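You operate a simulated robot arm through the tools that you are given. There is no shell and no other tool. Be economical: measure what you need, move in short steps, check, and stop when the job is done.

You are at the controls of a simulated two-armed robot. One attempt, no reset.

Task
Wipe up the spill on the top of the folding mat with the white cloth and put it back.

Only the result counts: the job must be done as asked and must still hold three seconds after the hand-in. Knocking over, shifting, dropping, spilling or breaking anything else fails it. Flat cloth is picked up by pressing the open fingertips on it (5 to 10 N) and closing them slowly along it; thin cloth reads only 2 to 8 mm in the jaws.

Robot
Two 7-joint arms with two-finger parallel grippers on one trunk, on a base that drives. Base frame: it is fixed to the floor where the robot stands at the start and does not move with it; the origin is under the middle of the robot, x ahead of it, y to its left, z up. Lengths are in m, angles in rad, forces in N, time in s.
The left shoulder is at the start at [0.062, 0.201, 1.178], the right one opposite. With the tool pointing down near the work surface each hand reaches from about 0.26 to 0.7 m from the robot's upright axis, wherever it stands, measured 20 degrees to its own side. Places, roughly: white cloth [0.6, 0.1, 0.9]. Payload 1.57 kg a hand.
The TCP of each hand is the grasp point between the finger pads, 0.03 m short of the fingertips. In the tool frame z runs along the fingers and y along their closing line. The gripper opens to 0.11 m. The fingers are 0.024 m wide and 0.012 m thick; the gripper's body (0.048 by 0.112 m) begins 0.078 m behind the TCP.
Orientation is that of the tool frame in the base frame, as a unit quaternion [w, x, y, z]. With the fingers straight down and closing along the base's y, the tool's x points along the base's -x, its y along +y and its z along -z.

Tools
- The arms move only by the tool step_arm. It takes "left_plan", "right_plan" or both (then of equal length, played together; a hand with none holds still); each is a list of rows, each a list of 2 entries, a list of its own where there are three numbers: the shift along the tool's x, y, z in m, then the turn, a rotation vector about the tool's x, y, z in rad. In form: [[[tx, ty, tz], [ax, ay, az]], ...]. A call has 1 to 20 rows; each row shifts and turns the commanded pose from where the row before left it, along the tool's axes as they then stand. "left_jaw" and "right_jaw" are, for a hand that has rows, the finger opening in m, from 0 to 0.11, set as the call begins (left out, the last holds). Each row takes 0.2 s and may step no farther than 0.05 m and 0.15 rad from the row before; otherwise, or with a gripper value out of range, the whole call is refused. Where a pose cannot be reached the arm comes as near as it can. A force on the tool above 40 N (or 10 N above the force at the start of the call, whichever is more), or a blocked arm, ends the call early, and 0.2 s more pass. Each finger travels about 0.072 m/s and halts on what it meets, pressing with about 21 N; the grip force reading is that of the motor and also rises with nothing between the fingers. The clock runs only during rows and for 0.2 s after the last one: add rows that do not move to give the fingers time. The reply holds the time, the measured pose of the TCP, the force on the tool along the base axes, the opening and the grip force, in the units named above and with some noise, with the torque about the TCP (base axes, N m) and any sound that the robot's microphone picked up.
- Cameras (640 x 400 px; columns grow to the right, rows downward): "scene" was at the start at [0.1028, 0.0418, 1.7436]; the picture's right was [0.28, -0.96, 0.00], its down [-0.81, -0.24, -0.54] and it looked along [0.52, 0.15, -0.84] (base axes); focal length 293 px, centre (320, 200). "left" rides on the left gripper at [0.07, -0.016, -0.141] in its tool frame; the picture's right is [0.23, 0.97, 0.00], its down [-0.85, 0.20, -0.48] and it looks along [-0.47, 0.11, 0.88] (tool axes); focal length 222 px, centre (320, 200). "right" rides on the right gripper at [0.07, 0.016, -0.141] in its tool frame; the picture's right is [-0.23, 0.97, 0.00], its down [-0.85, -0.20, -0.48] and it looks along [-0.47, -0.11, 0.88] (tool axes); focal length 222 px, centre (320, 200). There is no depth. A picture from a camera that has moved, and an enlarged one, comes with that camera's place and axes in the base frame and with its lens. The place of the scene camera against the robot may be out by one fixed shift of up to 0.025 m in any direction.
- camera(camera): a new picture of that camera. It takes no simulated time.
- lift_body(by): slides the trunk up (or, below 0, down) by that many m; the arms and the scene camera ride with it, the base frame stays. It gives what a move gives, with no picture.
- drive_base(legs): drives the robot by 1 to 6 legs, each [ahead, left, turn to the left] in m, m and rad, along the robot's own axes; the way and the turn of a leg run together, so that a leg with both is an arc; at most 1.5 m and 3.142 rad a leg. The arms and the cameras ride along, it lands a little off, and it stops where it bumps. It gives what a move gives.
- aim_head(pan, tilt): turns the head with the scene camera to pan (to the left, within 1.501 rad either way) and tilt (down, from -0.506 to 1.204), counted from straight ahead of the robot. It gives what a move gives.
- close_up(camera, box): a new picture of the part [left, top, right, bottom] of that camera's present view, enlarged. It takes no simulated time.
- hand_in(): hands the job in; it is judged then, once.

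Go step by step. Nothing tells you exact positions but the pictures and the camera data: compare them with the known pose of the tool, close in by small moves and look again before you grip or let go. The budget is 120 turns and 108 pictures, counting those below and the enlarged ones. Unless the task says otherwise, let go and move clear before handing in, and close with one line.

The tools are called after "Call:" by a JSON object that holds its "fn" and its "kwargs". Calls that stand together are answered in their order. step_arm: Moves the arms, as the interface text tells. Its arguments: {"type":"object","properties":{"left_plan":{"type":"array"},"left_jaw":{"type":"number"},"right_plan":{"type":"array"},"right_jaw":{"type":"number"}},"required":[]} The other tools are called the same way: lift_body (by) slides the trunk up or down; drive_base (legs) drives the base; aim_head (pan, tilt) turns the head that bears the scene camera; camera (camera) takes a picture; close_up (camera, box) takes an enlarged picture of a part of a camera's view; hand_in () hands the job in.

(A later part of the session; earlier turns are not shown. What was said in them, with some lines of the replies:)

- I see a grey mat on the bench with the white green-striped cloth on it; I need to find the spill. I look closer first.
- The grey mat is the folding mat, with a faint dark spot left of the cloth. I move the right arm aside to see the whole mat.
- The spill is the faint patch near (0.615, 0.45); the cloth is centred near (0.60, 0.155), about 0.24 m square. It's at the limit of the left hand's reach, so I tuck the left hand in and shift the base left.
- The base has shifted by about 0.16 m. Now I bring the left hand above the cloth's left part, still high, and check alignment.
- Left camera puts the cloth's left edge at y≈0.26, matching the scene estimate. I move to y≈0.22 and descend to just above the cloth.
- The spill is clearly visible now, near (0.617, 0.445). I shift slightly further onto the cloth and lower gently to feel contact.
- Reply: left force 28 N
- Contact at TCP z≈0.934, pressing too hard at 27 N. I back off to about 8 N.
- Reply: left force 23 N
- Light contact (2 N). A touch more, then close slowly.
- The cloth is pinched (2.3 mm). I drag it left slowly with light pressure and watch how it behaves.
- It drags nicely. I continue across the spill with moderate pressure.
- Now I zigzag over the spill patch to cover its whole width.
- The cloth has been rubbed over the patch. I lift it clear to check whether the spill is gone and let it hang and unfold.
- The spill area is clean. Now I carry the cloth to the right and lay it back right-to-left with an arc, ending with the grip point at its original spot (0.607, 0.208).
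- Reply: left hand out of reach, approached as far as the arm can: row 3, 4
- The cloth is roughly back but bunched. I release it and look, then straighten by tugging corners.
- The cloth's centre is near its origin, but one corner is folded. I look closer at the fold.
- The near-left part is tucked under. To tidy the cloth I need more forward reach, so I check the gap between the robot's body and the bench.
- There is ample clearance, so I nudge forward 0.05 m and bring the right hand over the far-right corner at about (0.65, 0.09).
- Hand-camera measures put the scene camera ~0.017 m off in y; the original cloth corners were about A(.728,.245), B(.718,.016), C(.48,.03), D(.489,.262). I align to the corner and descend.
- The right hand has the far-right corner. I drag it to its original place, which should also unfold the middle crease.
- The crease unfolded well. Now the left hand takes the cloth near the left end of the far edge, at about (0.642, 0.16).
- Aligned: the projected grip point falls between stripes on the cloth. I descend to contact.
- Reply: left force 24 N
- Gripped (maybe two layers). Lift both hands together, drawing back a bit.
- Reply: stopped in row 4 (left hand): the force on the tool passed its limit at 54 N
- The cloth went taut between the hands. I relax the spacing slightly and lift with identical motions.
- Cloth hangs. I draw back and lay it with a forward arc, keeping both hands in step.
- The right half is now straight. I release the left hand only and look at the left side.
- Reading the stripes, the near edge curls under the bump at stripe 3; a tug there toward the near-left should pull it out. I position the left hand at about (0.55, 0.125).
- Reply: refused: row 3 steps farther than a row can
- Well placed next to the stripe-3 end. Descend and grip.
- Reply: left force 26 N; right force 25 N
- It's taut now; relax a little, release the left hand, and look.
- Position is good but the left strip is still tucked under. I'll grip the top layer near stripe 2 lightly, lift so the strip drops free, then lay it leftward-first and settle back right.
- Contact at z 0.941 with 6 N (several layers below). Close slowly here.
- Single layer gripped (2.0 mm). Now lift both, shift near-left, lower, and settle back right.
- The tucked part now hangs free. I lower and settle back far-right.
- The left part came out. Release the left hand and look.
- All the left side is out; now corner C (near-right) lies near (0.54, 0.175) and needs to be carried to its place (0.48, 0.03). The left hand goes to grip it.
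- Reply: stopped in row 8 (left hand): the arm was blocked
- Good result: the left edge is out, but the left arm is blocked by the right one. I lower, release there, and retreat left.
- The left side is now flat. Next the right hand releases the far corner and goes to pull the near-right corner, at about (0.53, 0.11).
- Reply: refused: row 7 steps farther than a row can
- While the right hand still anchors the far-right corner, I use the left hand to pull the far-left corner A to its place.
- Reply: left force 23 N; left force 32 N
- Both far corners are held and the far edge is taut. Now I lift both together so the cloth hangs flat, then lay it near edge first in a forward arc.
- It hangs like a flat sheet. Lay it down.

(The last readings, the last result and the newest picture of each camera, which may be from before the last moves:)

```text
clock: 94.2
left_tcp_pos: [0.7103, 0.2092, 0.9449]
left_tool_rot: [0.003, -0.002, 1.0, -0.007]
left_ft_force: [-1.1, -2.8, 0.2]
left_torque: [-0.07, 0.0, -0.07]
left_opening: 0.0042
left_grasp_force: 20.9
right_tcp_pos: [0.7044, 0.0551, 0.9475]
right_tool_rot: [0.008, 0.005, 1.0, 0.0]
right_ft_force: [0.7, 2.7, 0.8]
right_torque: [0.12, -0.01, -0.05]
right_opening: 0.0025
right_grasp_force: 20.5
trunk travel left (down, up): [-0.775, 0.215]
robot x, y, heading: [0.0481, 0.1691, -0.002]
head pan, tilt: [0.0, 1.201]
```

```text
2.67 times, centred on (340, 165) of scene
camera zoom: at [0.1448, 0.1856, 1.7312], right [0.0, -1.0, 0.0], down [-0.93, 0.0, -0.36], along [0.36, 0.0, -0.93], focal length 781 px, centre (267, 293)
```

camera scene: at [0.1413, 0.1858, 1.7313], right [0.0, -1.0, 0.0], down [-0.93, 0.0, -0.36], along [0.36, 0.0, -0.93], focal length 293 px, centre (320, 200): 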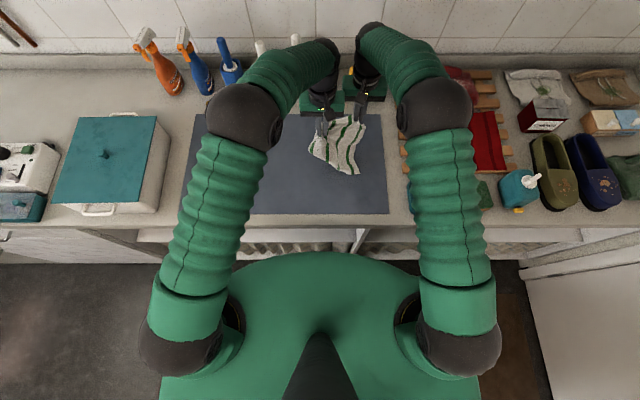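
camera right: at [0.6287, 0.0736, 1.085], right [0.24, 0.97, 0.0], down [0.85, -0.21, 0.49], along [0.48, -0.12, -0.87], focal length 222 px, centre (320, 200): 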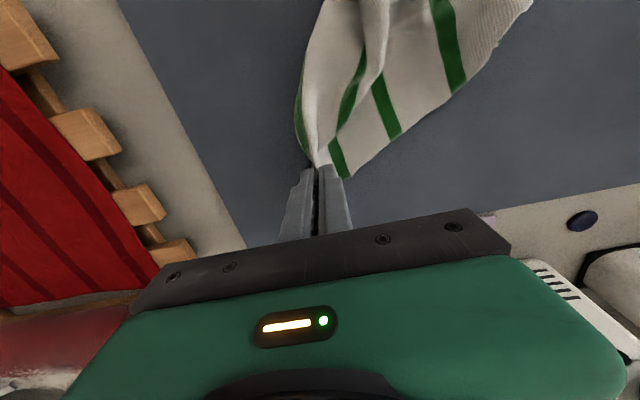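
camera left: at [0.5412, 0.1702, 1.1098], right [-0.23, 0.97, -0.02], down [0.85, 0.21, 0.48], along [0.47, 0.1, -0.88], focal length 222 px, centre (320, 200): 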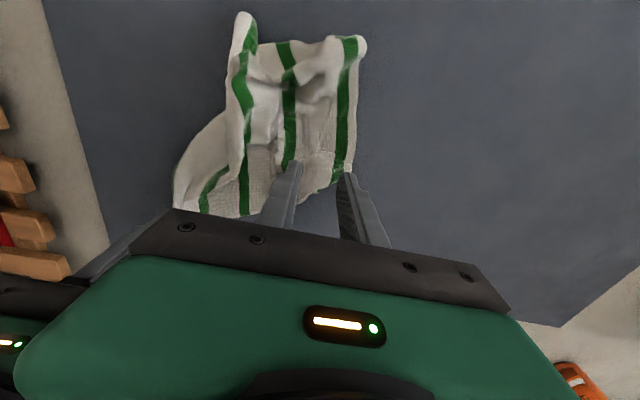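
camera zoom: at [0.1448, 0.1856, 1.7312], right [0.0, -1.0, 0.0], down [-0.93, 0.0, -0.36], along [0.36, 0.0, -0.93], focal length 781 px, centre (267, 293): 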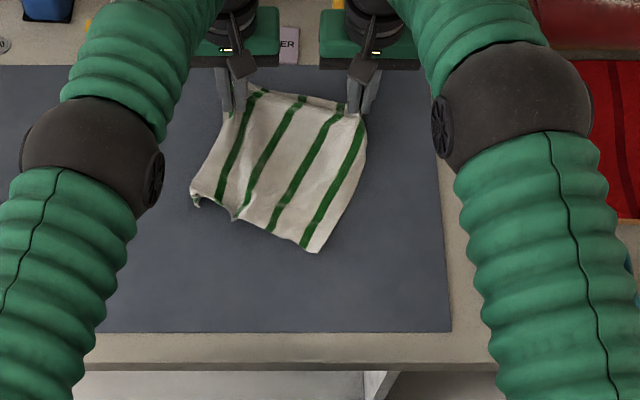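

Excellent, nearly flat in the original place. I lower the last centimetre, release both and rise clear.

Call:
{"fn": "step_arm", "kwargs": {"left_plan": [[[0, 0, 0.004], [0, 0, 0]], [[0, 0, 0.003], [0, 0, 0]], [[0, 0, 0], [0, 0, 0]]], "right_plan": [[[0, 0, 0.005], [0, 0, 0]], [[0, 0, 0.004], [0, 0, 0]], [[0, 0, 0], [0, 0, 0]]]}}

Call:
{"fn": "step_arm", "kwargs": {"left_plan": [[[0, 0, 0], [0, 0, 0]], [[0, 0, 0], [0, 0, 0]], [[0, 0, -0.02], [0, 0, 0]], [[0, 0, -0.04], [0, 0, 0]], [[0, 0, -0.04], [0, 0, 0]], [[0.03, 0.03, -0.02], [0, 0, 0]], [[0.03, 0.03, 0], [0, 0, 0]], [[0.03, 0.03, 0], [0, 0, 0]], [[0.03, 0.03, 0], [0, 0, 0]], [[0.03, 0.03, 0], [0, 0, 0]], [[0.03, 0.03, 0], [0, 0, 0]]], "right_plan": [[[0, 0, 0], [0, 0, 0]], [[0, 0, 0], [0, 0, 0]], [[0, 0, -0.02], [0, 0, 0]], [[0, 0, -0.04], [0, 0, 0]], [[0, 0, -0.04], [0, 0, 0]], [[0.03, -0.03, -0.02], [0, 0, 0]], [[0.03, -0.03, -0.02], [0, 0, 0]], [[0.03, -0.03, -0.02], [0, 0, 0]], [[0.03, -0.03, -0.02], [0, 0, 0]], [[0.03, -0.03, 0], [0, 0, 0]], [[0.03, -0.03, 0], [0, 0, 0]]], "left_jaw": 0.03, "right_jaw": 0.03}}

Call:
{"fn": "close_up", "kwargs": {"camera": "scene", "box": [240, 90, 440, 240]}}

```text
clock: 95.0
left_tcp_pos: [0.7101, 0.2096, 0.9379]
left_tool_rot: [0.004, -0.002, 1.0, -0.007]
left_ft_force: [-0.7, -2.6, 2.2]
left_torque: [-0.05, 0.06, -0.03]
left_opening: 0.0037
left_grasp_force: 21.1
right_tcp_pos: [0.7049, 0.0546, 0.9385]
right_tool_rot: [0.008, 0.005, 1.0, 0.0]
right_ft_force: [0.8, 1.7, 4.8]
right_torque: [0.07, -0.02, -0.04]
right_opening: 0.0026
right_grasp_force: 21.3
trunk travel left (down, up): [-0.775, 0.215]
robot x, y, heading: [0.0475, 0.17, -0.003]
head pan, tilt: [0.0, 1.201]
```

```text
clock: 97.4
left_tcp_pos: [0.5245, 0.3908, 1.0552]
left_tool_rot: [0.005, -0.002, 1.0, -0.007]
left_ft_force: [-0.6, 0.1, -0.2]
left_torque: [-0.02, -0.02, 0.01]
left_opening: 0.0301
left_grasp_force: 0.1
right_tcp_pos: [0.5182, -0.124, 1.1163]
right_tool_rot: [0.009, 0.005, 1.0, 0.0]
right_ft_force: [0.1, -0.6, 0.0]
right_torque: [-0.04, -0.01, -0.02]
right_opening: 0.0301
right_grasp_force: 0.1
trunk travel left (down, up): [-0.775, 0.215]
robot x, y, heading: [0.0523, 0.1697, 0.002]
head pan, tilt: [0.0, 1.201]
```

```text
2.67 times, centred on (340, 165) of scene
camera zoom: at [0.1404, 0.1858, 1.7313], right [0.0, -1.0, 0.0], down [-0.93, 0.0, -0.36], along [0.36, 0.0, -0.93], focal length 781 px, centre (267, 293)
```

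zoom: 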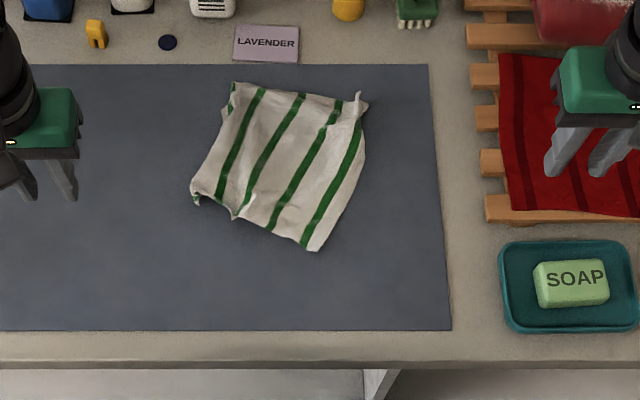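

The cloth is spread but rotated a little, with its centre ~4 cm far. A tug of the near-right corner toward (0.48, 0.03) will fix it; the right hand goes there.

Call:
{"fn": "step_arm", "kwargs": {"right_plan": [[[-0.004, 0.042, 0], [0, 0, 0]], [[-0.005, 0.043, 0.01], [0, 0, 0]], [[-0.005, 0.043, 0.02], [0, 0, 0]], [[-0.005, 0.043, 0.02], [0, 0, 0]], [[-0.005, 0.043, 0.02], [0, 0, 0]], [[-0.005, 0.043, 0.02], [0, 0, 0]], [[0, 0, 0.03], [0, 0, 0]], [[0, 0, 0.028], [0, 0, 0]], [[0, 0, 0], [0, 0, 0]]]}}

Call:
{"fn": "camera", "kwargs": {"camera": "right"}}

```text
clock: 99.4
left_tcp_pos: [0.5264, 0.3902, 1.053]
left_tool_rot: [0.004, -0.002, 1.0, -0.007]
left_ft_force: [-0.2, -0.5, 0.2]
left_torque: [0.04, 0.0, -0.02]
left_opening: 0.0299
left_grasp_force: 0.0
right_tcp_pos: [0.5524, 0.1341, 0.9672]
right_tool_rot: [0.008, 0.005, 1.0, -0.001]
right_ft_force: [-0.5, 0.9, -0.1]
right_torque: [0.02, -0.03, -0.03]
right_opening: 0.03
right_grasp_force: 0.0
trunk travel left (down, up): [-0.775, 0.215]
robot x, y, heading: [0.0486, 0.1652, -0.002]
head pan, tilt: [0.0, 1.201]
```

```text
28 pictures are left
camera right: at [0.4803, 0.1509, 1.1078], right [0.24, 0.97, 0.0], down [0.85, -0.21, 0.49], along [0.48, -0.12, -0.87], focal length 222 px, centre (320, 200)
```

right: 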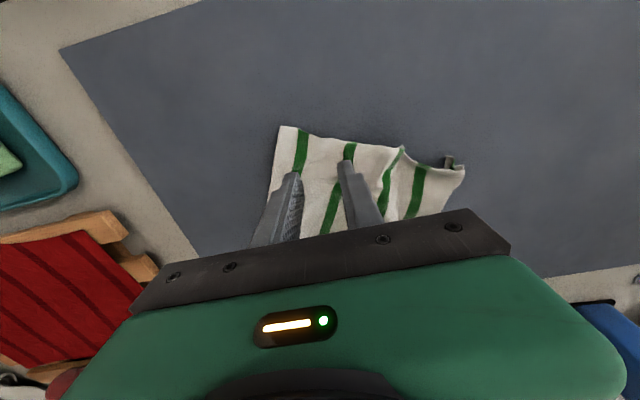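

Call:
{"fn": "step_arm", "kwargs": {"right_plan": [[[0.006, -0.01, 0.012], [0, 0, 0]], [[0, 0, 0.012], [0, 0, 0]], [[0, 0, 0.006], [0, 0, 0]], [[0, 0, 0.002], [0, 0, 0]], [[0, 0, 0], [0, 0, 0]]]}}

Call:
{"fn": "step_arm", "kwargs": {"right_plan": [[[0, 0, 0.0015], [0, 0, 0]], [[0, 0, 0], [0, 0, 0]]]}}

```text
clock: 100.6
left_tcp_pos: [0.5269, 0.3907, 1.0537]
left_tool_rot: [0.003, -0.002, 1.0, -0.007]
left_ft_force: [0.5, -0.1, -0.1]
left_torque: [-0.02, 0.0, -0.01]
left_opening: 0.0303
left_grasp_force: 0.1
right_tcp_pos: [0.548, 0.1235, 0.935]
right_tool_rot: [0.008, 0.004, 1.0, -0.002]
right_ft_force: [-1.6, 0.8, 0.9]
right_torque: [0.0, -0.03, -0.02]
right_opening: 0.03
right_grasp_force: 0.2
trunk travel left (down, up): [-0.775, 0.215]
robot x, y, heading: [0.0511, 0.1705, -0.002]
head pan, tilt: [0.0, 1.201]
```

```text
clock: 101.2
left_tcp_pos: [0.5258, 0.3899, 1.054]
left_tool_rot: [0.004, -0.002, 1.0, -0.008]
left_ft_force: [-0.2, 0.3, -0.2]
left_torque: [0.0, -0.02, 0.0]
left_opening: 0.0298
left_grasp_force: 0.0
right_tcp_pos: [0.5492, 0.1232, 0.9345]
right_tool_rot: [0.007, 0.005, 1.0, -0.001]
right_ft_force: [0.4, -1.3, 1.7]
right_torque: [-0.01, 0.02, 0.01]
right_opening: 0.03
right_grasp_force: 0.1
trunk travel left (down, up): [-0.775, 0.215]
robot x, y, heading: [0.0504, 0.1704, 0.002]
head pan, tilt: [0.0, 1.201]
```

Call:
{"fn": "step_arm", "kwargs": {"right_plan": [[[0, 0, 0.001], [0, 0, 0]], [[0, 0, 0], [0, 0, 0]]]}}

Call:
{"fn": "step_arm", "kwargs": {"right_plan": [[[0, 0, 0], [0, 0, 0]], [[0, 0, 0], [0, 0, 0]]], "right_jaw": 0.015}}

Call:
{"fn": "step_arm", "kwargs": {"right_plan": [[[0, 0, 0], [0, 0, 0]], [[0, 0, 0], [0, 0, 0]], [[0, 0, 0], [0, 0, 0]]], "right_jaw": 0.0}}

Call:
{"fn": "step_arm", "kwargs": {"right_plan": [[[0, 0, -0.002], [0, 0, 0]], [[0.006, -0.016, -0.001], [0, 0, 0]], [[0.008, -0.018, 0], [0, 0, 0]], [[0.008, -0.018, 0], [0, 0, 0]], [[0.01, -0.018, 0], [0, 0, 0]], [[0.01, -0.016, 0], [0, 0, 0]], [[0, 0, 0], [0, 0, 0]]]}}

Call:
{"fn": "close_up", "kwargs": {"camera": "scene", "box": [240, 90, 440, 240]}}

```text
clock: 101.8
left_tcp_pos: [0.5262, 0.3909, 1.0529]
left_tool_rot: [0.004, -0.001, 1.0, -0.009]
left_ft_force: [0.7, 0.0, -0.8]
left_torque: [0.03, 0.0, -0.02]
left_opening: 0.0301
left_grasp_force: 0.0
right_tcp_pos: [0.5494, 0.1239, 0.9348]
right_tool_rot: [0.008, 0.005, 1.0, -0.001]
right_ft_force: [1.1, -0.8, 11.2]
right_torque: [0.11, 0.05, 0.0]
right_opening: 0.0301
right_grasp_force: 0.1
trunk travel left (down, up): [-0.775, 0.215]
robot x, y, heading: [0.0494, 0.1696, 0.002]
head pan, tilt: [0.0, 1.201]
```

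```text
clock: 102.4
left_tcp_pos: [0.5258, 0.3907, 1.0541]
left_tool_rot: [0.004, -0.002, 1.0, -0.008]
left_ft_force: [0.3, -0.4, 0.2]
left_torque: [0.03, 0.02, -0.05]
left_opening: 0.0301
left_grasp_force: 0.0
right_tcp_pos: [0.5486, 0.1242, 0.9344]
right_tool_rot: [0.008, 0.005, 1.0, -0.001]
right_ft_force: [1.7, 0.2, 13.5]
right_torque: [0.12, 0.08, -0.03]
right_opening: 0.0126
right_grasp_force: 0.0
trunk travel left (down, up): [-0.775, 0.215]
robot x, y, heading: [0.0498, 0.168, -0.001]
head pan, tilt: [0.0, 1.201]
```

```text
clock: 103.2
left_tcp_pos: [0.5242, 0.3922, 1.0536]
left_tool_rot: [0.005, -0.001, 1.0, -0.008]
left_ft_force: [-0.1, 0.3, -0.6]
left_torque: [0.01, 0.0, -0.02]
left_opening: 0.0302
left_grasp_force: 0.0
right_tcp_pos: [0.5458, 0.1266, 0.9338]
right_tool_rot: [0.009, 0.005, 1.0, -0.001]
right_ft_force: [0.7, 9.6, 15.6]
right_torque: [0.33, 0.1, -0.05]
right_opening: 0.0017
right_grasp_force: 21.2
trunk travel left (down, up): [-0.775, 0.215]
robot x, y, heading: [0.0488, 0.1696, -0.0]
head pan, tilt: [0.0, 1.201]
```

```text
clock: 104.8
left_tcp_pos: [0.5267, 0.3906, 1.0529]
left_tool_rot: [0.004, -0.001, 1.0, -0.007]
left_ft_force: [0.7, -0.1, 0.3]
left_torque: [0.03, -0.03, 0.03]
left_opening: 0.03
left_grasp_force: 0.0
right_tcp_pos: [0.5053, 0.0382, 0.9369]
right_tool_rot: [0.007, 0.005, 1.0, -0.002]
right_ft_force: [0.7, 0.9, -0.6]
right_torque: [0.01, -0.05, -0.01]
right_opening: 0.0018
right_grasp_force: 21.0
trunk travel left (down, up): [-0.775, 0.215]
robot x, y, heading: [0.051, 0.1699, -0.004]
head pan, tilt: [0.0, 1.201]
```

```text
2.67 times, centred on (340, 165) of scene
camera zoom: at [0.144, 0.1866, 1.7312], right [0.0, -1.0, 0.0], down [-0.93, 0.0, -0.36], along [0.36, 0.0, -0.93], focal length 781 px, centre (267, 293)
```

zoom: 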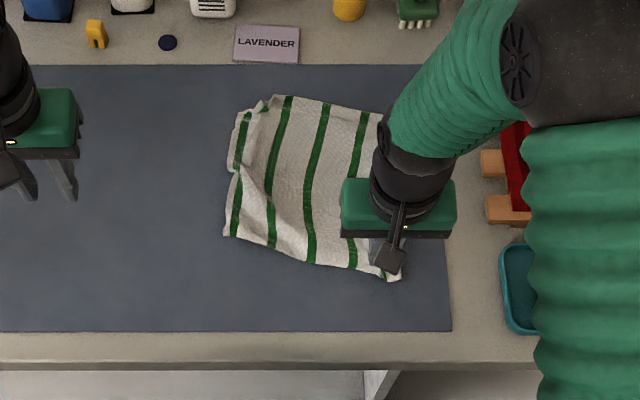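

Very nearly the original layout. Release and clear the right hand.

Call:
{"fn": "step_arm", "kwargs": {"right_plan": [[[0, 0, 0.003], [0, 0, 0]], [[0, 0, 0], [0, 0, 0]], [[0, 0, -0.02], [0, 0, 0]], [[0, 0, -0.04], [0, 0, 0]], [[0, 0, -0.04], [0, 0, 0]], [[0.02, -0.03, -0.03], [0, 0, 0]], [[0.02, -0.04, -0.02], [0, 0, 0]], [[0.02, -0.04, -0.01], [0, 0, 0]], [[0.02, -0.04, 0], [0, 0, 0]], [[0.02, -0.04, 0], [0, 0, 0]]], "right_jaw": 0.03}}

Call:
{"fn": "close_up", "kwargs": {"camera": "scene", "box": [240, 90, 440, 240]}}

Call:
{"fn": "camera", "kwargs": {"camera": "scene"}}

```text
clock: 107.0
left_tcp_pos: [0.5253, 0.3892, 1.0554]
left_tool_rot: [0.005, -0.002, 1.0, -0.006]
left_ft_force: [0.1, 0.0, 0.2]
left_torque: [0.03, -0.04, 0.0]
left_opening: 0.0298
left_grasp_force: 0.2
right_tcp_pos: [0.3981, -0.153, 1.0917]
right_tool_rot: [0.008, 0.004, 1.0, 0.0]
right_ft_force: [-0.8, -0.2, 0.9]
right_torque: [-0.01, -0.02, -0.02]
right_opening: 0.03
right_grasp_force: 0.0
trunk travel left (down, up): [-0.775, 0.215]
robot x, y, heading: [0.0502, 0.1693, 0.002]
head pan, tilt: [0.0, 1.201]
```

```text
2.67 times, centred on (340, 165) of scene
camera zoom: at [0.1417, 0.1836, 1.7313], right [0.0, -1.0, 0.0], down [-0.93, 0.0, -0.36], along [0.36, 0.0, -0.93], focal length 781 px, centre (267, 293)
```

zoom: 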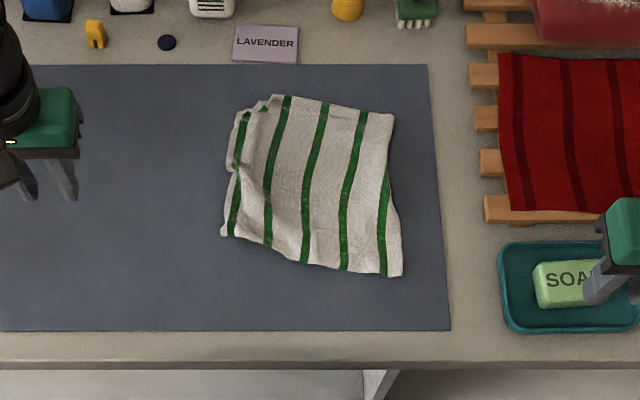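

```text
25 pictures are left
camera scene: at [0.1417, 0.1836, 1.7313], right [0.0, -1.0, 0.0], down [-0.93, 0.0, -0.36], along [0.36, 0.0, -0.93], focal length 293 px, centre (320, 200)
```

scene: 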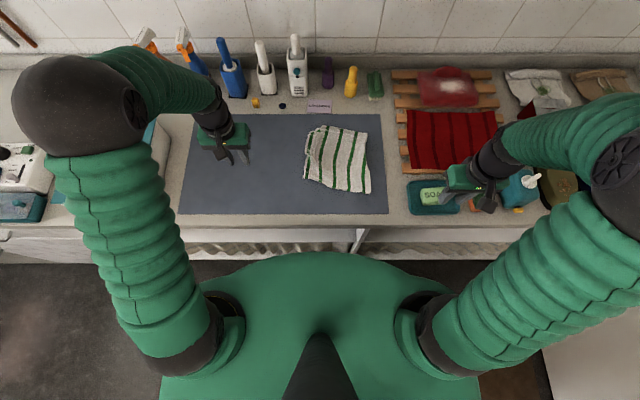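

Nearly there: the centre is ~3 cm right of the original because the left edge is short. One last tug on the near-left corner D with the left hand.

Call:
{"fn": "step_arm", "kwargs": {"left_plan": [[[-0.006, -0.04, 0], [0, 0, 0]], [[-0.006, -0.04, 0.01], [0, 0, 0]], [[-0.006, -0.04, 0.02], [0, 0, 0]], [[-0.006, -0.04, 0.02], [0, 0, 0]], [[-0.006, -0.04, 0.02], [0, 0, 0]], [[0, 0, 0.018], [0, 0, 0]], [[0, 0, 0], [0, 0, 0]]], "left_jaw": 0.03}}

Call:
{"fn": "camera", "kwargs": {"camera": "left"}}

```text
clock: 108.6
left_tcp_pos: [0.5581, 0.1889, 0.9692]
left_tool_rot: [0.004, -0.001, 1.0, -0.007]
left_ft_force: [0.5, 0.0, 1.2]
left_torque: [-0.06, -0.02, 0.02]
left_opening: 0.0301
left_grasp_force: 0.2
right_tcp_pos: [0.399, -0.1524, 1.091]
right_tool_rot: [0.008, 0.005, 1.0, -0.001]
right_ft_force: [-0.2, 0.4, 0.3]
right_torque: [0.01, 0.02, 0.0]
right_opening: 0.03
right_grasp_force: 0.0
trunk travel left (down, up): [-0.775, 0.215]
robot x, y, heading: [0.0522, 0.1666, -0.001]
head pan, tilt: [0.0, 1.201]
```

```text
24 pictures are left
camera left: at [0.4872, 0.174, 1.1098], right [-0.23, 0.97, -0.02], down [0.85, 0.21, 0.48], along [0.47, 0.1, -0.88], focal length 222 px, centre (320, 200)
```

left: 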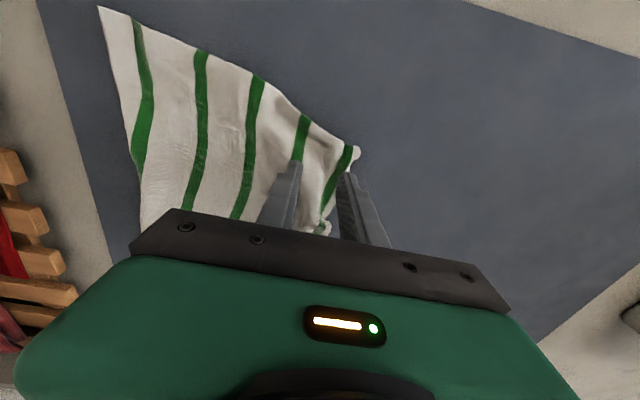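

Call:
{"fn": "step_arm", "kwargs": {"left_plan": [[[0, -0.006, 0.012], [0, 0, 0]], [[0, 0, 0.012], [0, 0, 0]], [[0, 0, 0.006], [0, 0, 0]], [[0, 0, 0.003], [0, 0, 0]], [[0, 0, 0], [0, 0, 0]]]}}

Call:
{"fn": "step_arm", "kwargs": {"left_plan": [[[0, 0, 0.0015], [0, 0, 0]], [[0, 0, 0], [0, 0, 0]]]}}

```text
clock: 109.8
left_tcp_pos: [0.5577, 0.1828, 0.9375]
left_tool_rot: [0.004, -0.001, 1.0, -0.007]
left_ft_force: [0.5, -0.6, 0.0]
left_torque: [0.0, 0.0, 0.01]
left_opening: 0.0301
left_grasp_force: 0.0
right_tcp_pos: [0.3991, -0.1526, 1.0906]
right_tool_rot: [0.006, 0.005, 1.0, 0.0]
right_ft_force: [-0.2, -0.7, 0.1]
right_torque: [0.01, -0.01, 0.0]
right_opening: 0.0301
right_grasp_force: 0.1
trunk travel left (down, up): [-0.775, 0.215]
robot x, y, heading: [0.0507, 0.17, -0.002]
head pan, tilt: [0.0, 1.201]
```

```text
clock: 110.4
left_tcp_pos: [0.5585, 0.1819, 0.9344]
left_tool_rot: [0.003, -0.002, 1.0, -0.007]
left_ft_force: [0.2, 0.2, -0.1]
left_torque: [0.02, -0.01, 0.02]
left_opening: 0.0303
left_grasp_force: 0.2
right_tcp_pos: [0.3995, -0.1524, 1.0912]
right_tool_rot: [0.008, 0.005, 1.0, 0.0]
right_ft_force: [0.1, -0.5, -0.6]
right_torque: [-0.01, 0.01, 0.01]
right_opening: 0.0301
right_grasp_force: 0.0
trunk travel left (down, up): [-0.775, 0.215]
robot x, y, heading: [0.0529, 0.1677, 0.001]
head pan, tilt: [0.0, 1.201]
```

Call:
{"fn": "step_arm", "kwargs": {"left_plan": [[[0, 0, 0.0012], [0, 0, 0]], [[0, 0, 0.0008], [0, 0, 0]], [[0, 0, 0], [0, 0, 0]]]}}

Call:
{"fn": "step_arm", "kwargs": {"left_plan": [[[0, 0, 0], [0, 0, 0]], [[0, 0, 0], [0, 0, 0]]], "left_jaw": 0.015}}

Call:
{"fn": "step_arm", "kwargs": {"left_plan": [[[0, 0, 0], [0, 0, 0]], [[0, 0, 0], [0, 0, 0]], [[0, 0, 0], [0, 0, 0]]], "left_jaw": 0.0}}

Call:
{"fn": "step_arm", "kwargs": {"left_plan": [[[0, 0, -0.002], [0, 0, 0]], [[0.01, 0.011, -0.001], [0, 0, 0]], [[0.01, 0.012, 0], [0, 0, 0]], [[0.01, 0.012, 0], [0, 0, 0]], [[0.01, 0.012, 0], [0, 0, 0]], [[0, 0, 0], [0, 0, 0]]]}}

Call:
{"fn": "close_up", "kwargs": {"camera": "scene", "box": [240, 90, 440, 240]}}

```text
clock: 111.2
left_tcp_pos: [0.5586, 0.1823, 0.9356]
left_tool_rot: [0.006, -0.003, 1.0, -0.006]
left_ft_force: [2.1, 0.2, 17.0]
left_torque: [0.47, 0.04, -0.03]
left_opening: 0.0309
left_grasp_force: 0.6
right_tcp_pos: [0.3994, -0.1529, 1.0914]
right_tool_rot: [0.008, 0.006, 1.0, 0.0]
right_ft_force: [-0.9, 0.6, 0.8]
right_torque: [0.01, 0.02, 0.01]
right_opening: 0.0299
right_grasp_force: 0.0
trunk travel left (down, up): [-0.775, 0.215]
robot x, y, heading: [0.045, 0.1705, -0.003]
head pan, tilt: [0.0, 1.201]
```

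```text
clock: 111.8
left_tcp_pos: [0.5565, 0.185, 0.9339]
left_tool_rot: [0.006, -0.002, 1.0, -0.008]
left_ft_force: [2.8, 10.8, 23.1]
left_torque: [0.86, -0.03, -0.12]
left_opening: 0.0198
left_grasp_force: 6.3
right_tcp_pos: [0.3974, -0.1493, 1.0932]
right_tool_rot: [0.007, 0.006, 1.0, -0.002]
right_ft_force: [0.1, 0.3, 0.5]
right_torque: [0.0, 0.01, 0.0]
right_opening: 0.0301
right_grasp_force: 0.0
trunk travel left (down, up): [-0.775, 0.215]
robot x, y, heading: [0.0522, 0.1722, 0.002]
head pan, tilt: [0.0, 1.201]
```

```text
clock: 112.6
left_tcp_pos: [0.5569, 0.1845, 0.9347]
left_tool_rot: [0.005, -0.002, 1.0, -0.008]
left_ft_force: [2.0, 16.0, 27.2]
left_torque: [0.76, 0.05, -0.12]
left_opening: 0.006
left_grasp_force: 21.5
right_tcp_pos: [0.3982, -0.1482, 1.0932]
right_tool_rot: [0.008, 0.005, 1.0, -0.002]
right_ft_force: [-0.1, 0.6, -0.6]
right_torque: [0.01, -0.03, 0.01]
right_opening: 0.0302
right_grasp_force: 0.0
trunk travel left (down, up): [-0.775, 0.215]
robot x, y, heading: [0.0524, 0.1696, 0.005]
head pan, tilt: [0.0, 1.201]
```

```text
clock: 114.0
left_tcp_pos: [0.5171, 0.2291, 0.934]
left_tool_rot: [0.004, -0.002, 1.0, -0.007]
left_ft_force: [-0.2, -0.1, 1.1]
left_torque: [0.05, -0.04, -0.02]
left_opening: 0.0023
left_grasp_force: 21.0
right_tcp_pos: [0.4001, -0.1533, 1.0905]
right_tool_rot: [0.007, 0.005, 1.0, 0.0]
right_ft_force: [-0.2, -1.4, -0.2]
right_torque: [0.0, -0.03, 0.0]
right_opening: 0.0302
right_grasp_force: 0.0
trunk travel left (down, up): [-0.775, 0.215]
robot x, y, heading: [0.0481, 0.1695, -0.002]
head pan, tilt: [0.0, 1.201]
```

```text
2.67 times, centred on (340, 165) of scene
camera zoom: at [0.143, 0.1829, 1.7312], right [0.0, -1.0, 0.0], down [-0.93, 0.0, -0.36], along [0.36, 0.0, -0.93], focal length 781 px, centre (267, 293)
```

zoom: 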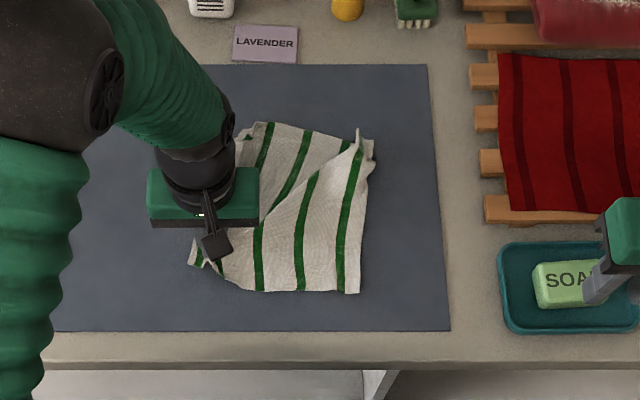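

Release, clear the left hand, and check the layout.

Call:
{"fn": "step_arm", "kwargs": {"left_plan": [[[0, 0, 0.002], [0, 0, 0]], [[0, 0, 0], [0, 0, 0]], [[0, 0, -0.02], [0, 0, 0]], [[0, 0, -0.04], [0, 0, 0]], [[0, 0, -0.04], [0, 0, 0]], [[0, 0.04, -0.02], [0, 0, 0]], [[0, 0.04, 0], [0, 0, 0]], [[0, 0.04, 0], [0, 0, 0]], [[0, 0.03, 0], [0, 0, 0]]], "left_jaw": 0.03}}

Call:
{"fn": "close_up", "kwargs": {"camera": "scene", "box": [240, 90, 440, 240]}}

```text
clock: 116.0
left_tcp_pos: [0.5159, 0.3826, 1.0511]
left_tool_rot: [0.003, 0.0, 1.0, -0.008]
left_ft_force: [-0.4, 0.6, -0.1]
left_torque: [-0.02, -0.02, 0.03]
left_opening: 0.0302
left_grasp_force: 0.0
right_tcp_pos: [0.3993, -0.1513, 1.092]
right_tool_rot: [0.008, 0.006, 1.0, -0.001]
right_ft_force: [0.5, -0.2, 0.6]
right_torque: [-0.03, 0.01, 0.01]
right_opening: 0.0303
right_grasp_force: 0.1
trunk travel left (down, up): [-0.775, 0.215]
robot x, y, heading: [0.0497, 0.1691, -0.002]
head pan, tilt: [0.0, 1.201]
```

```text
2.67 times, centred on (340, 165) of scene
camera zoom: at [0.1428, 0.1866, 1.7312], right [0.0, -1.0, 0.0], down [-0.93, 0.0, -0.36], along [0.36, 0.0, -0.93], focal length 781 px, centre (267, 293)
```

zoom: 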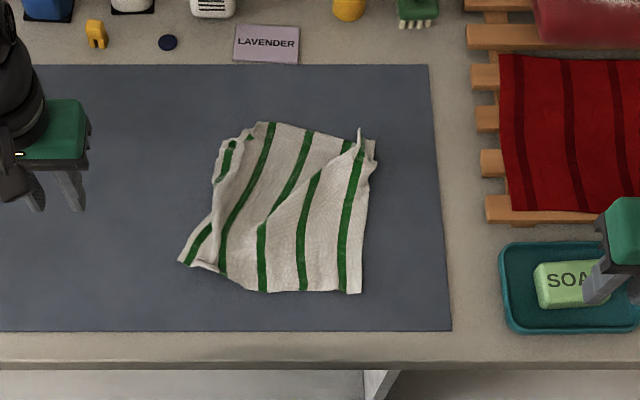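

Good centring in y, about 2.5 cm near in x with a diagonal wrinkle; one tug of the far-right corner with the right hand will fix both.

Call:
{"fn": "step_arm", "kwargs": {"right_plan": [[[-0.0304, 0.0274, 0], [0, 0, 0]], [[-0.0304, 0.0274, 0], [0, 0, 0]], [[-0.0304, 0.0274, 0], [0, 0, 0]], [[-0.0304, 0.0274, 0.01], [0, 0, 0]], [[-0.0304, 0.0274, 0.02], [0, 0, 0]], [[-0.0304, 0.0274, 0.02], [0, 0, 0]], [[-0.0304, 0.0274, 0.02], [0, 0, 0]], [[-0.0304, 0.0274, 0.025], [0, 0, 0]], [[0, 0, 0.028], [0, 0, 0]], [[0, 0, 0], [0, 0, 0]]], "right_jaw": 0.035}}

Call:
{"fn": "camera", "kwargs": {"camera": "right"}}

```text
clock: 118.2
left_tcp_pos: [0.5157, 0.3819, 1.0525]
left_tool_rot: [0.004, -0.002, 1.0, -0.007]
left_ft_force: [0.3, -0.9, -0.3]
left_torque: [0.0, 0.0, 0.0]
left_opening: 0.03
left_grasp_force: 0.1
right_tcp_pos: [0.6476, 0.0672, 0.9719]
right_tool_rot: [0.009, 0.004, 1.0, -0.002]
right_ft_force: [-0.1, -0.9, 0.0]
right_torque: [0.04, 0.02, -0.01]
right_opening: 0.0348
right_grasp_force: 0.0
trunk travel left (down, up): [-0.775, 0.215]
robot x, y, heading: [0.0526, 0.1717, -0.001]
head pan, tilt: [0.0, 1.201]
```

```text
21 pictures are left
camera right: at [0.5746, 0.0832, 1.112], right [0.24, 0.97, 0.0], down [0.85, -0.21, 0.49], along [0.48, -0.12, -0.87], focal length 222 px, centre (320, 200)
```

right: 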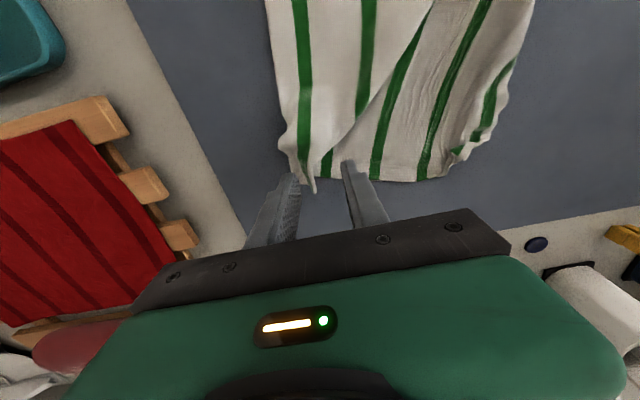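

Call:
{"fn": "step_arm", "kwargs": {"right_plan": [[[0.008, 0, 0.014], [0, 0, 0]], [[0, 0, 0.012], [0, 0, 0]], [[0, 0, 0.008], [0, 0, 0]], [[0, 0, 0.003], [0, 0, 0]], [[0, 0, 0], [0, 0, 0]]]}}

Call:
{"fn": "step_arm", "kwargs": {"right_plan": [[[0, 0, 0.0015], [0, 0, 0]], [[0, 0, 0], [0, 0, 0]]]}}

```text
clock: 119.4
left_tcp_pos: [0.5155, 0.3825, 1.0516]
left_tool_rot: [0.004, -0.002, 1.0, -0.007]
left_ft_force: [-1.0, -0.6, 0.4]
left_torque: [-0.02, 0.03, 0.01]
left_opening: 0.03
left_grasp_force: 0.0
right_tcp_pos: [0.641, 0.0657, 0.9345]
right_tool_rot: [0.007, 0.006, 1.0, -0.001]
right_ft_force: [0.3, -0.1, 1.1]
right_torque: [-0.04, -0.03, -0.03]
right_opening: 0.035
right_grasp_force: 0.1
trunk travel left (down, up): [-0.775, 0.215]
robot x, y, heading: [0.0499, 0.1688, 0.001]
head pan, tilt: [0.0, 1.201]
```

```text
clock: 120.0
left_tcp_pos: [0.5156, 0.3824, 1.0507]
left_tool_rot: [0.004, -0.001, 1.0, -0.008]
left_ft_force: [-0.5, -0.5, 0.9]
left_torque: [0.01, 0.03, -0.02]
left_opening: 0.0298
left_grasp_force: 0.0
right_tcp_pos: [0.6414, 0.0662, 0.9346]
right_tool_rot: [0.008, 0.005, 1.0, -0.001]
right_ft_force: [-0.4, -0.6, 6.4]
right_torque: [-0.08, 0.02, -0.03]
right_opening: 0.0351
right_grasp_force: 0.1
trunk travel left (down, up): [-0.775, 0.215]
robot x, y, heading: [0.0501, 0.1689, 0.003]
head pan, tilt: [0.0, 1.201]
```

Call:
{"fn": "step_arm", "kwargs": {"right_plan": [[[0, 0, 0], [0, 0, 0]], [[0, 0, 0], [0, 0, 0]]], "right_jaw": 0.018}}

Call:
{"fn": "step_arm", "kwargs": {"right_plan": [[[0, 0, 0], [0, 0, 0]], [[0, 0, 0], [0, 0, 0]], [[0, 0, 0], [0, 0, 0]]], "right_jaw": 0.0}}

Call:
{"fn": "step_arm", "kwargs": {"right_plan": [[[0, 0, -0.002], [0, 0, 0]], [[-0.011, -0.003, -0.001], [0, 0, 0]], [[-0.012, -0.003, 0], [0, 0, 0]], [[-0.012, -0.003, 0], [0, 0, 0]], [[-0.01, -0.003, 0], [0, 0, 0]], [[0, 0, 0], [0, 0, 0]]]}}

Call:
{"fn": "close_up", "kwargs": {"camera": "scene", "box": [240, 90, 440, 240]}}

```text
clock: 120.6
left_tcp_pos: [0.5157, 0.3833, 1.0513]
left_tool_rot: [0.003, -0.002, 1.0, -0.008]
left_ft_force: [0.1, -0.2, 0.4]
left_torque: [0.02, 0.0, -0.01]
left_opening: 0.0297
left_grasp_force: 0.1
right_tcp_pos: [0.6409, 0.0673, 0.9348]
right_tool_rot: [0.008, 0.006, 1.0, -0.001]
right_ft_force: [0.7, 1.3, 6.7]
right_torque: [-0.02, 0.0, -0.01]
right_opening: 0.0159
right_grasp_force: 0.1
trunk travel left (down, up): [-0.775, 0.215]
robot x, y, heading: [0.0521, 0.1713, 0.0]
head pan, tilt: [0.0, 1.201]
```

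```text
clock: 121.4
left_tcp_pos: [0.5153, 0.3814, 1.0515]
left_tool_rot: [0.005, -0.001, 1.0, -0.007]
left_ft_force: [0.2, 0.1, 0.1]
left_torque: [0.0, 0.01, -0.01]
left_opening: 0.03
left_grasp_force: 0.0
right_tcp_pos: [0.641, 0.0653, 0.9349]
right_tool_rot: [0.009, 0.006, 1.0, -0.001]
right_ft_force: [2.0, -4.8, 11.8]
right_torque: [-0.2, -0.11, -0.1]
right_opening: 0.0025
right_grasp_force: 20.7
trunk travel left (down, up): [-0.775, 0.215]
robot x, y, heading: [0.0545, 0.1661, -0.001]
head pan, tilt: [0.0, 1.201]
```

```text
clock: 122.8
left_tcp_pos: [0.5165, 0.3828, 1.0506]
left_tool_rot: [0.004, -0.002, 1.0, -0.008]
left_ft_force: [0.1, 0.2, 0.2]
left_torque: [0.0, 0.0, -0.02]
left_opening: 0.0302
left_grasp_force: 0.0
right_tcp_pos: [0.6847, 0.0531, 0.936]
right_tool_rot: [0.007, 0.005, 1.0, -0.001]
right_ft_force: [-1.1, -0.1, 0.4]
right_torque: [-0.04, 0.02, -0.01]
right_opening: 0.0024
right_grasp_force: 21.1
trunk travel left (down, up): [-0.775, 0.215]
robot x, y, heading: [0.0525, 0.1689, -0.003]
head pan, tilt: [0.0, 1.201]
```

```text
2.67 times, centred on (340, 165) of scene
camera zoom: at [0.1443, 0.187, 1.7311], right [0.0, -1.0, 0.0], down [-0.93, 0.0, -0.36], along [0.36, 0.0, -0.93], focal length 781 px, centre (267, 293)
```

zoom: 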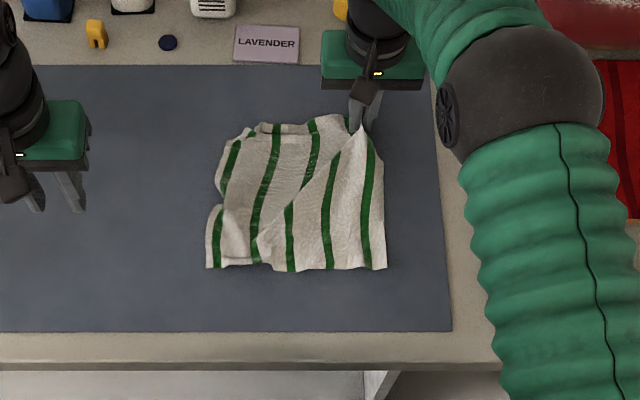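

Squared up almost exactly at the original corners. Release, clear both hands, and verify the spill area.

Call:
{"fn": "step_arm", "kwargs": {"right_plan": [[[0, 0, 0.002], [0, 0, 0]], [[0, 0, 0], [0, 0, 0]], [[0, 0, -0.02], [0, 0, 0]], [[0, 0, -0.04], [0, 0, 0]], [[0, 0, -0.04], [0, 0, 0]], [[0.03, -0.02, -0.03], [0, 0, 0]], [[0.04, -0.02, -0.02], [0, 0, 0]], [[0.04, -0.03, -0.01], [0, 0, 0]], [[0.04, -0.03, 0], [0, 0, 0]], [[0.04, -0.03, 0], [0, 0, 0]], [[0.04, -0.03, 0], [0, 0, 0]]], "right_jaw": 0.03, "left_plan": [[[0, 0, 0], [0, 0, 0]], [[0, 0, 0], [0, 0, 0]], [[0, 0, 0], [0, 0, 0]], [[0, 0, -0.03], [0, 0, 0]], [[0.02, 0, -0.03], [0, 0, 0]], [[0.03, 0, 0], [0, 0, 0]], [[0.03, 0, 0], [0, 0, 0]], [[0.03, 0, 0], [0, 0, 0]], [[0.03, 0, 0], [0, 0, 0]], [[0, 0, 0], [0, 0, 0]], [[0, 0, 0], [0, 0, 0]]]}}

Call:
{"fn": "camera", "kwargs": {"camera": "scene"}}

Call:
{"fn": "close_up", "kwargs": {"camera": "scene", "box": [170, 100, 410, 230]}}

Call:
{"fn": "camera", "kwargs": {"camera": "left"}}

```text
refused: row 8 steps farther than a row can; nothing moved
```

```text
19 pictures are left
camera scene: at [0.1443, 0.187, 1.7311], right [0.0, -1.0, 0.0], down [-0.93, 0.0, -0.36], along [0.36, 0.0, -0.93], focal length 293 px, centre (320, 200)
```

scene: 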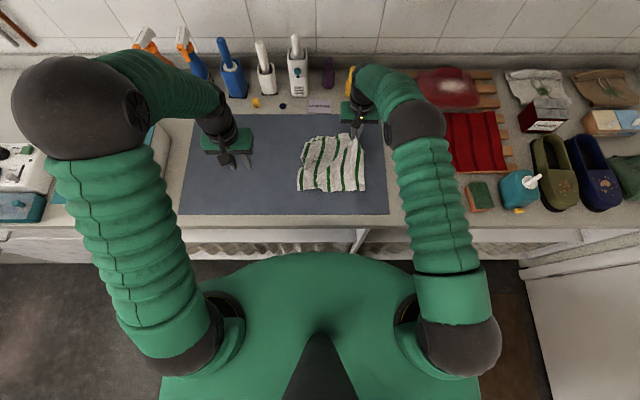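

```text
2.67 times, centred on (290, 165) of scene
camera zoom: at [0.1443, 0.187, 1.7311], right [0.0, -1.0, 0.0], down [-0.93, 0.0, -0.36], along [0.36, 0.0, -0.93], focal length 781 px, centre (400, 293)
```

zoom: 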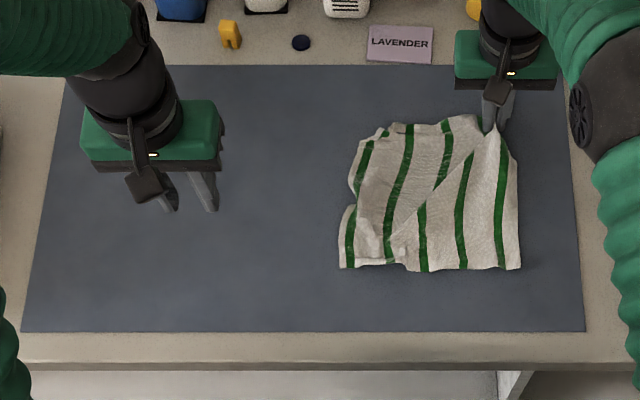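

```text
17 pictures are left
camera left: at [0.4454, 0.3676, 1.1918], right [-0.23, 0.97, -0.02], down [0.85, 0.21, 0.48], along [0.47, 0.1, -0.88], focal length 222 px, centre (320, 200)
```

left: 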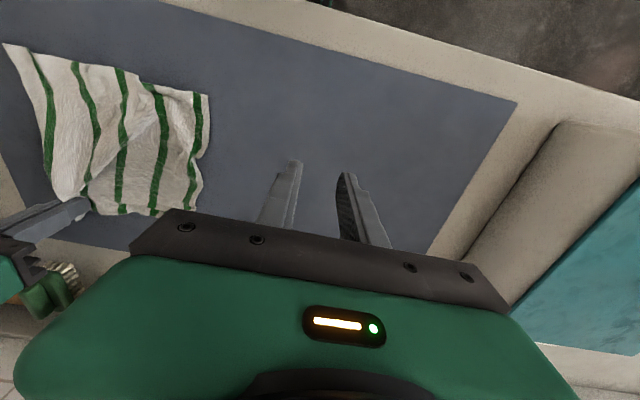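

The plan had one step slightly too long; I repeat the release with shorter steps.

Call:
{"fn": "step_arm", "kwargs": {"right_plan": [[[0, 0, 0.002], [0, 0, 0]], [[0, 0, 0], [0, 0, 0]], [[0, 0, -0.02], [0, 0, 0]], [[0, 0, -0.04], [0, 0, 0]], [[0, 0, -0.04], [0, 0, 0]], [[0.03, -0.02, -0.03], [0, 0, 0]], [[0.035, -0.02, -0.02], [0, 0, 0]], [[0.035, -0.03, 0], [0, 0, 0]], [[0.035, -0.03, 0], [0, 0, 0]], [[0.035, -0.03, 0], [0, 0, 0]], [[0.035, -0.03, 0], [0, 0, 0]]], "right_jaw": 0.03, "left_plan": [[[0, 0, 0], [0, 0, 0]], [[0, 0, 0], [0, 0, 0]], [[0, 0, 0], [0, 0, 0]], [[0, 0, -0.03], [0, 0, 0]], [[0.02, 0, -0.03], [0, 0, 0]], [[0.03, 0, 0], [0, 0, 0]], [[0.03, 0, 0], [0, 0, 0]], [[0.03, 0, 0], [0, 0, 0]], [[0.03, 0, 0], [0, 0, 0]], [[0, 0, 0], [0, 0, 0]], [[0, 0, 0], [0, 0, 0]]]}}

Call:
{"fn": "camera", "kwargs": {"camera": "scene"}}

Call:
{"fn": "close_up", "kwargs": {"camera": "scene", "box": [170, 100, 410, 230]}}

Call:
{"fn": "camera", "kwargs": {"camera": "left"}}

```text
clock: 125.2
left_tcp_pos: [0.3761, 0.3824, 1.1101]
left_tool_rot: [0.004, -0.002, 1.0, -0.006]
left_ft_force: [0.1, -0.3, 0.0]
left_torque: [0.03, -0.02, 0.0]
left_opening: 0.0301
left_grasp_force: 0.0
right_tcp_pos: [0.4757, -0.1067, 1.0822]
right_tool_rot: [0.007, 0.005, 1.0, 0.0]
right_ft_force: [0.4, -0.1, 0.6]
right_torque: [0.0, 0.02, 0.01]
right_opening: 0.0301
right_grasp_force: 0.0
trunk travel left (down, up): [-0.775, 0.215]
robot x, y, heading: [0.0495, 0.1733, 0.002]
head pan, tilt: [0.0, 1.201]
```

```text
16 pictures are left
camera scene: at [0.1411, 0.1841, 1.7313], right [0.0, -1.0, 0.0], down [-0.93, 0.0, -0.36], along [0.36, 0.0, -0.93], focal length 293 px, centre (320, 200)
```

scene: 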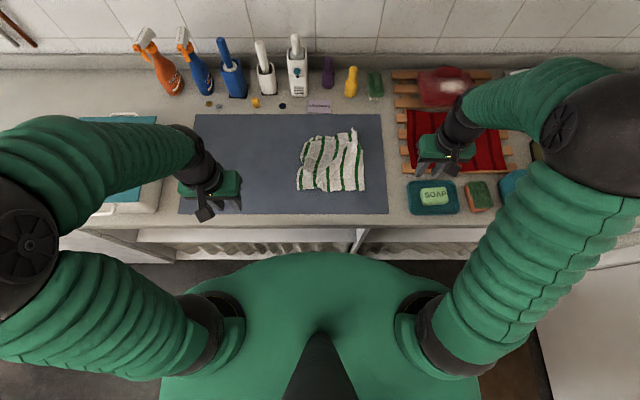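

```text
2.67 times, centred on (290, 165) of scene
camera zoom: at [0.1411, 0.1841, 1.7313], right [0.0, -1.0, 0.0], down [-0.93, 0.0, -0.36], along [0.36, 0.0, -0.93], focal length 781 px, centre (400, 293)
```

zoom: 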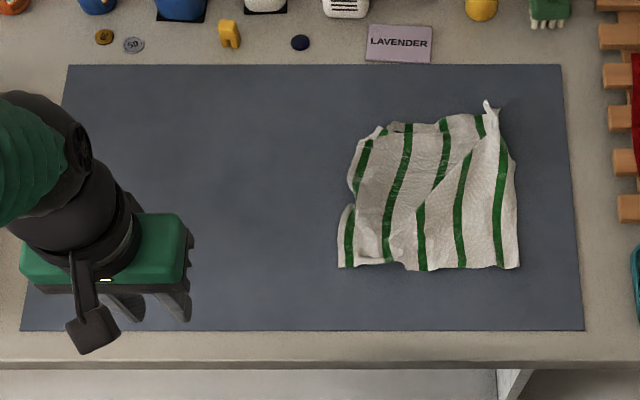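

```text
14 pictures are left
camera left: at [0.3045, 0.3664, 1.2504], right [-0.23, 0.97, -0.01], down [0.85, 0.21, 0.48], along [0.47, 0.1, -0.88], focal length 222 px, centre (320, 200)
```

left: 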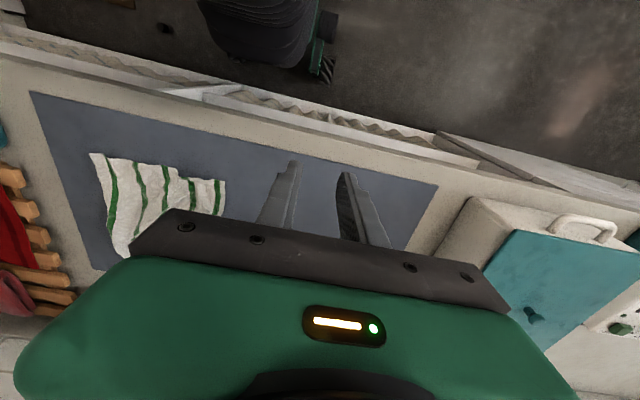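

The mat is clean, the cloth is back on its original spot, nothing else has moved, and both hands are clear. Handing in.

Call:
{"fn": "hand_in", "kwargs": {}}

```text
The job is handed in.
```

I wiped the spill off the folding mat and spread the white cloth back over its original spot. It lies a little wrinkled and about 1–2 cm off by my estimate. In the last pictures the spill is gone and nothing else looks moved.
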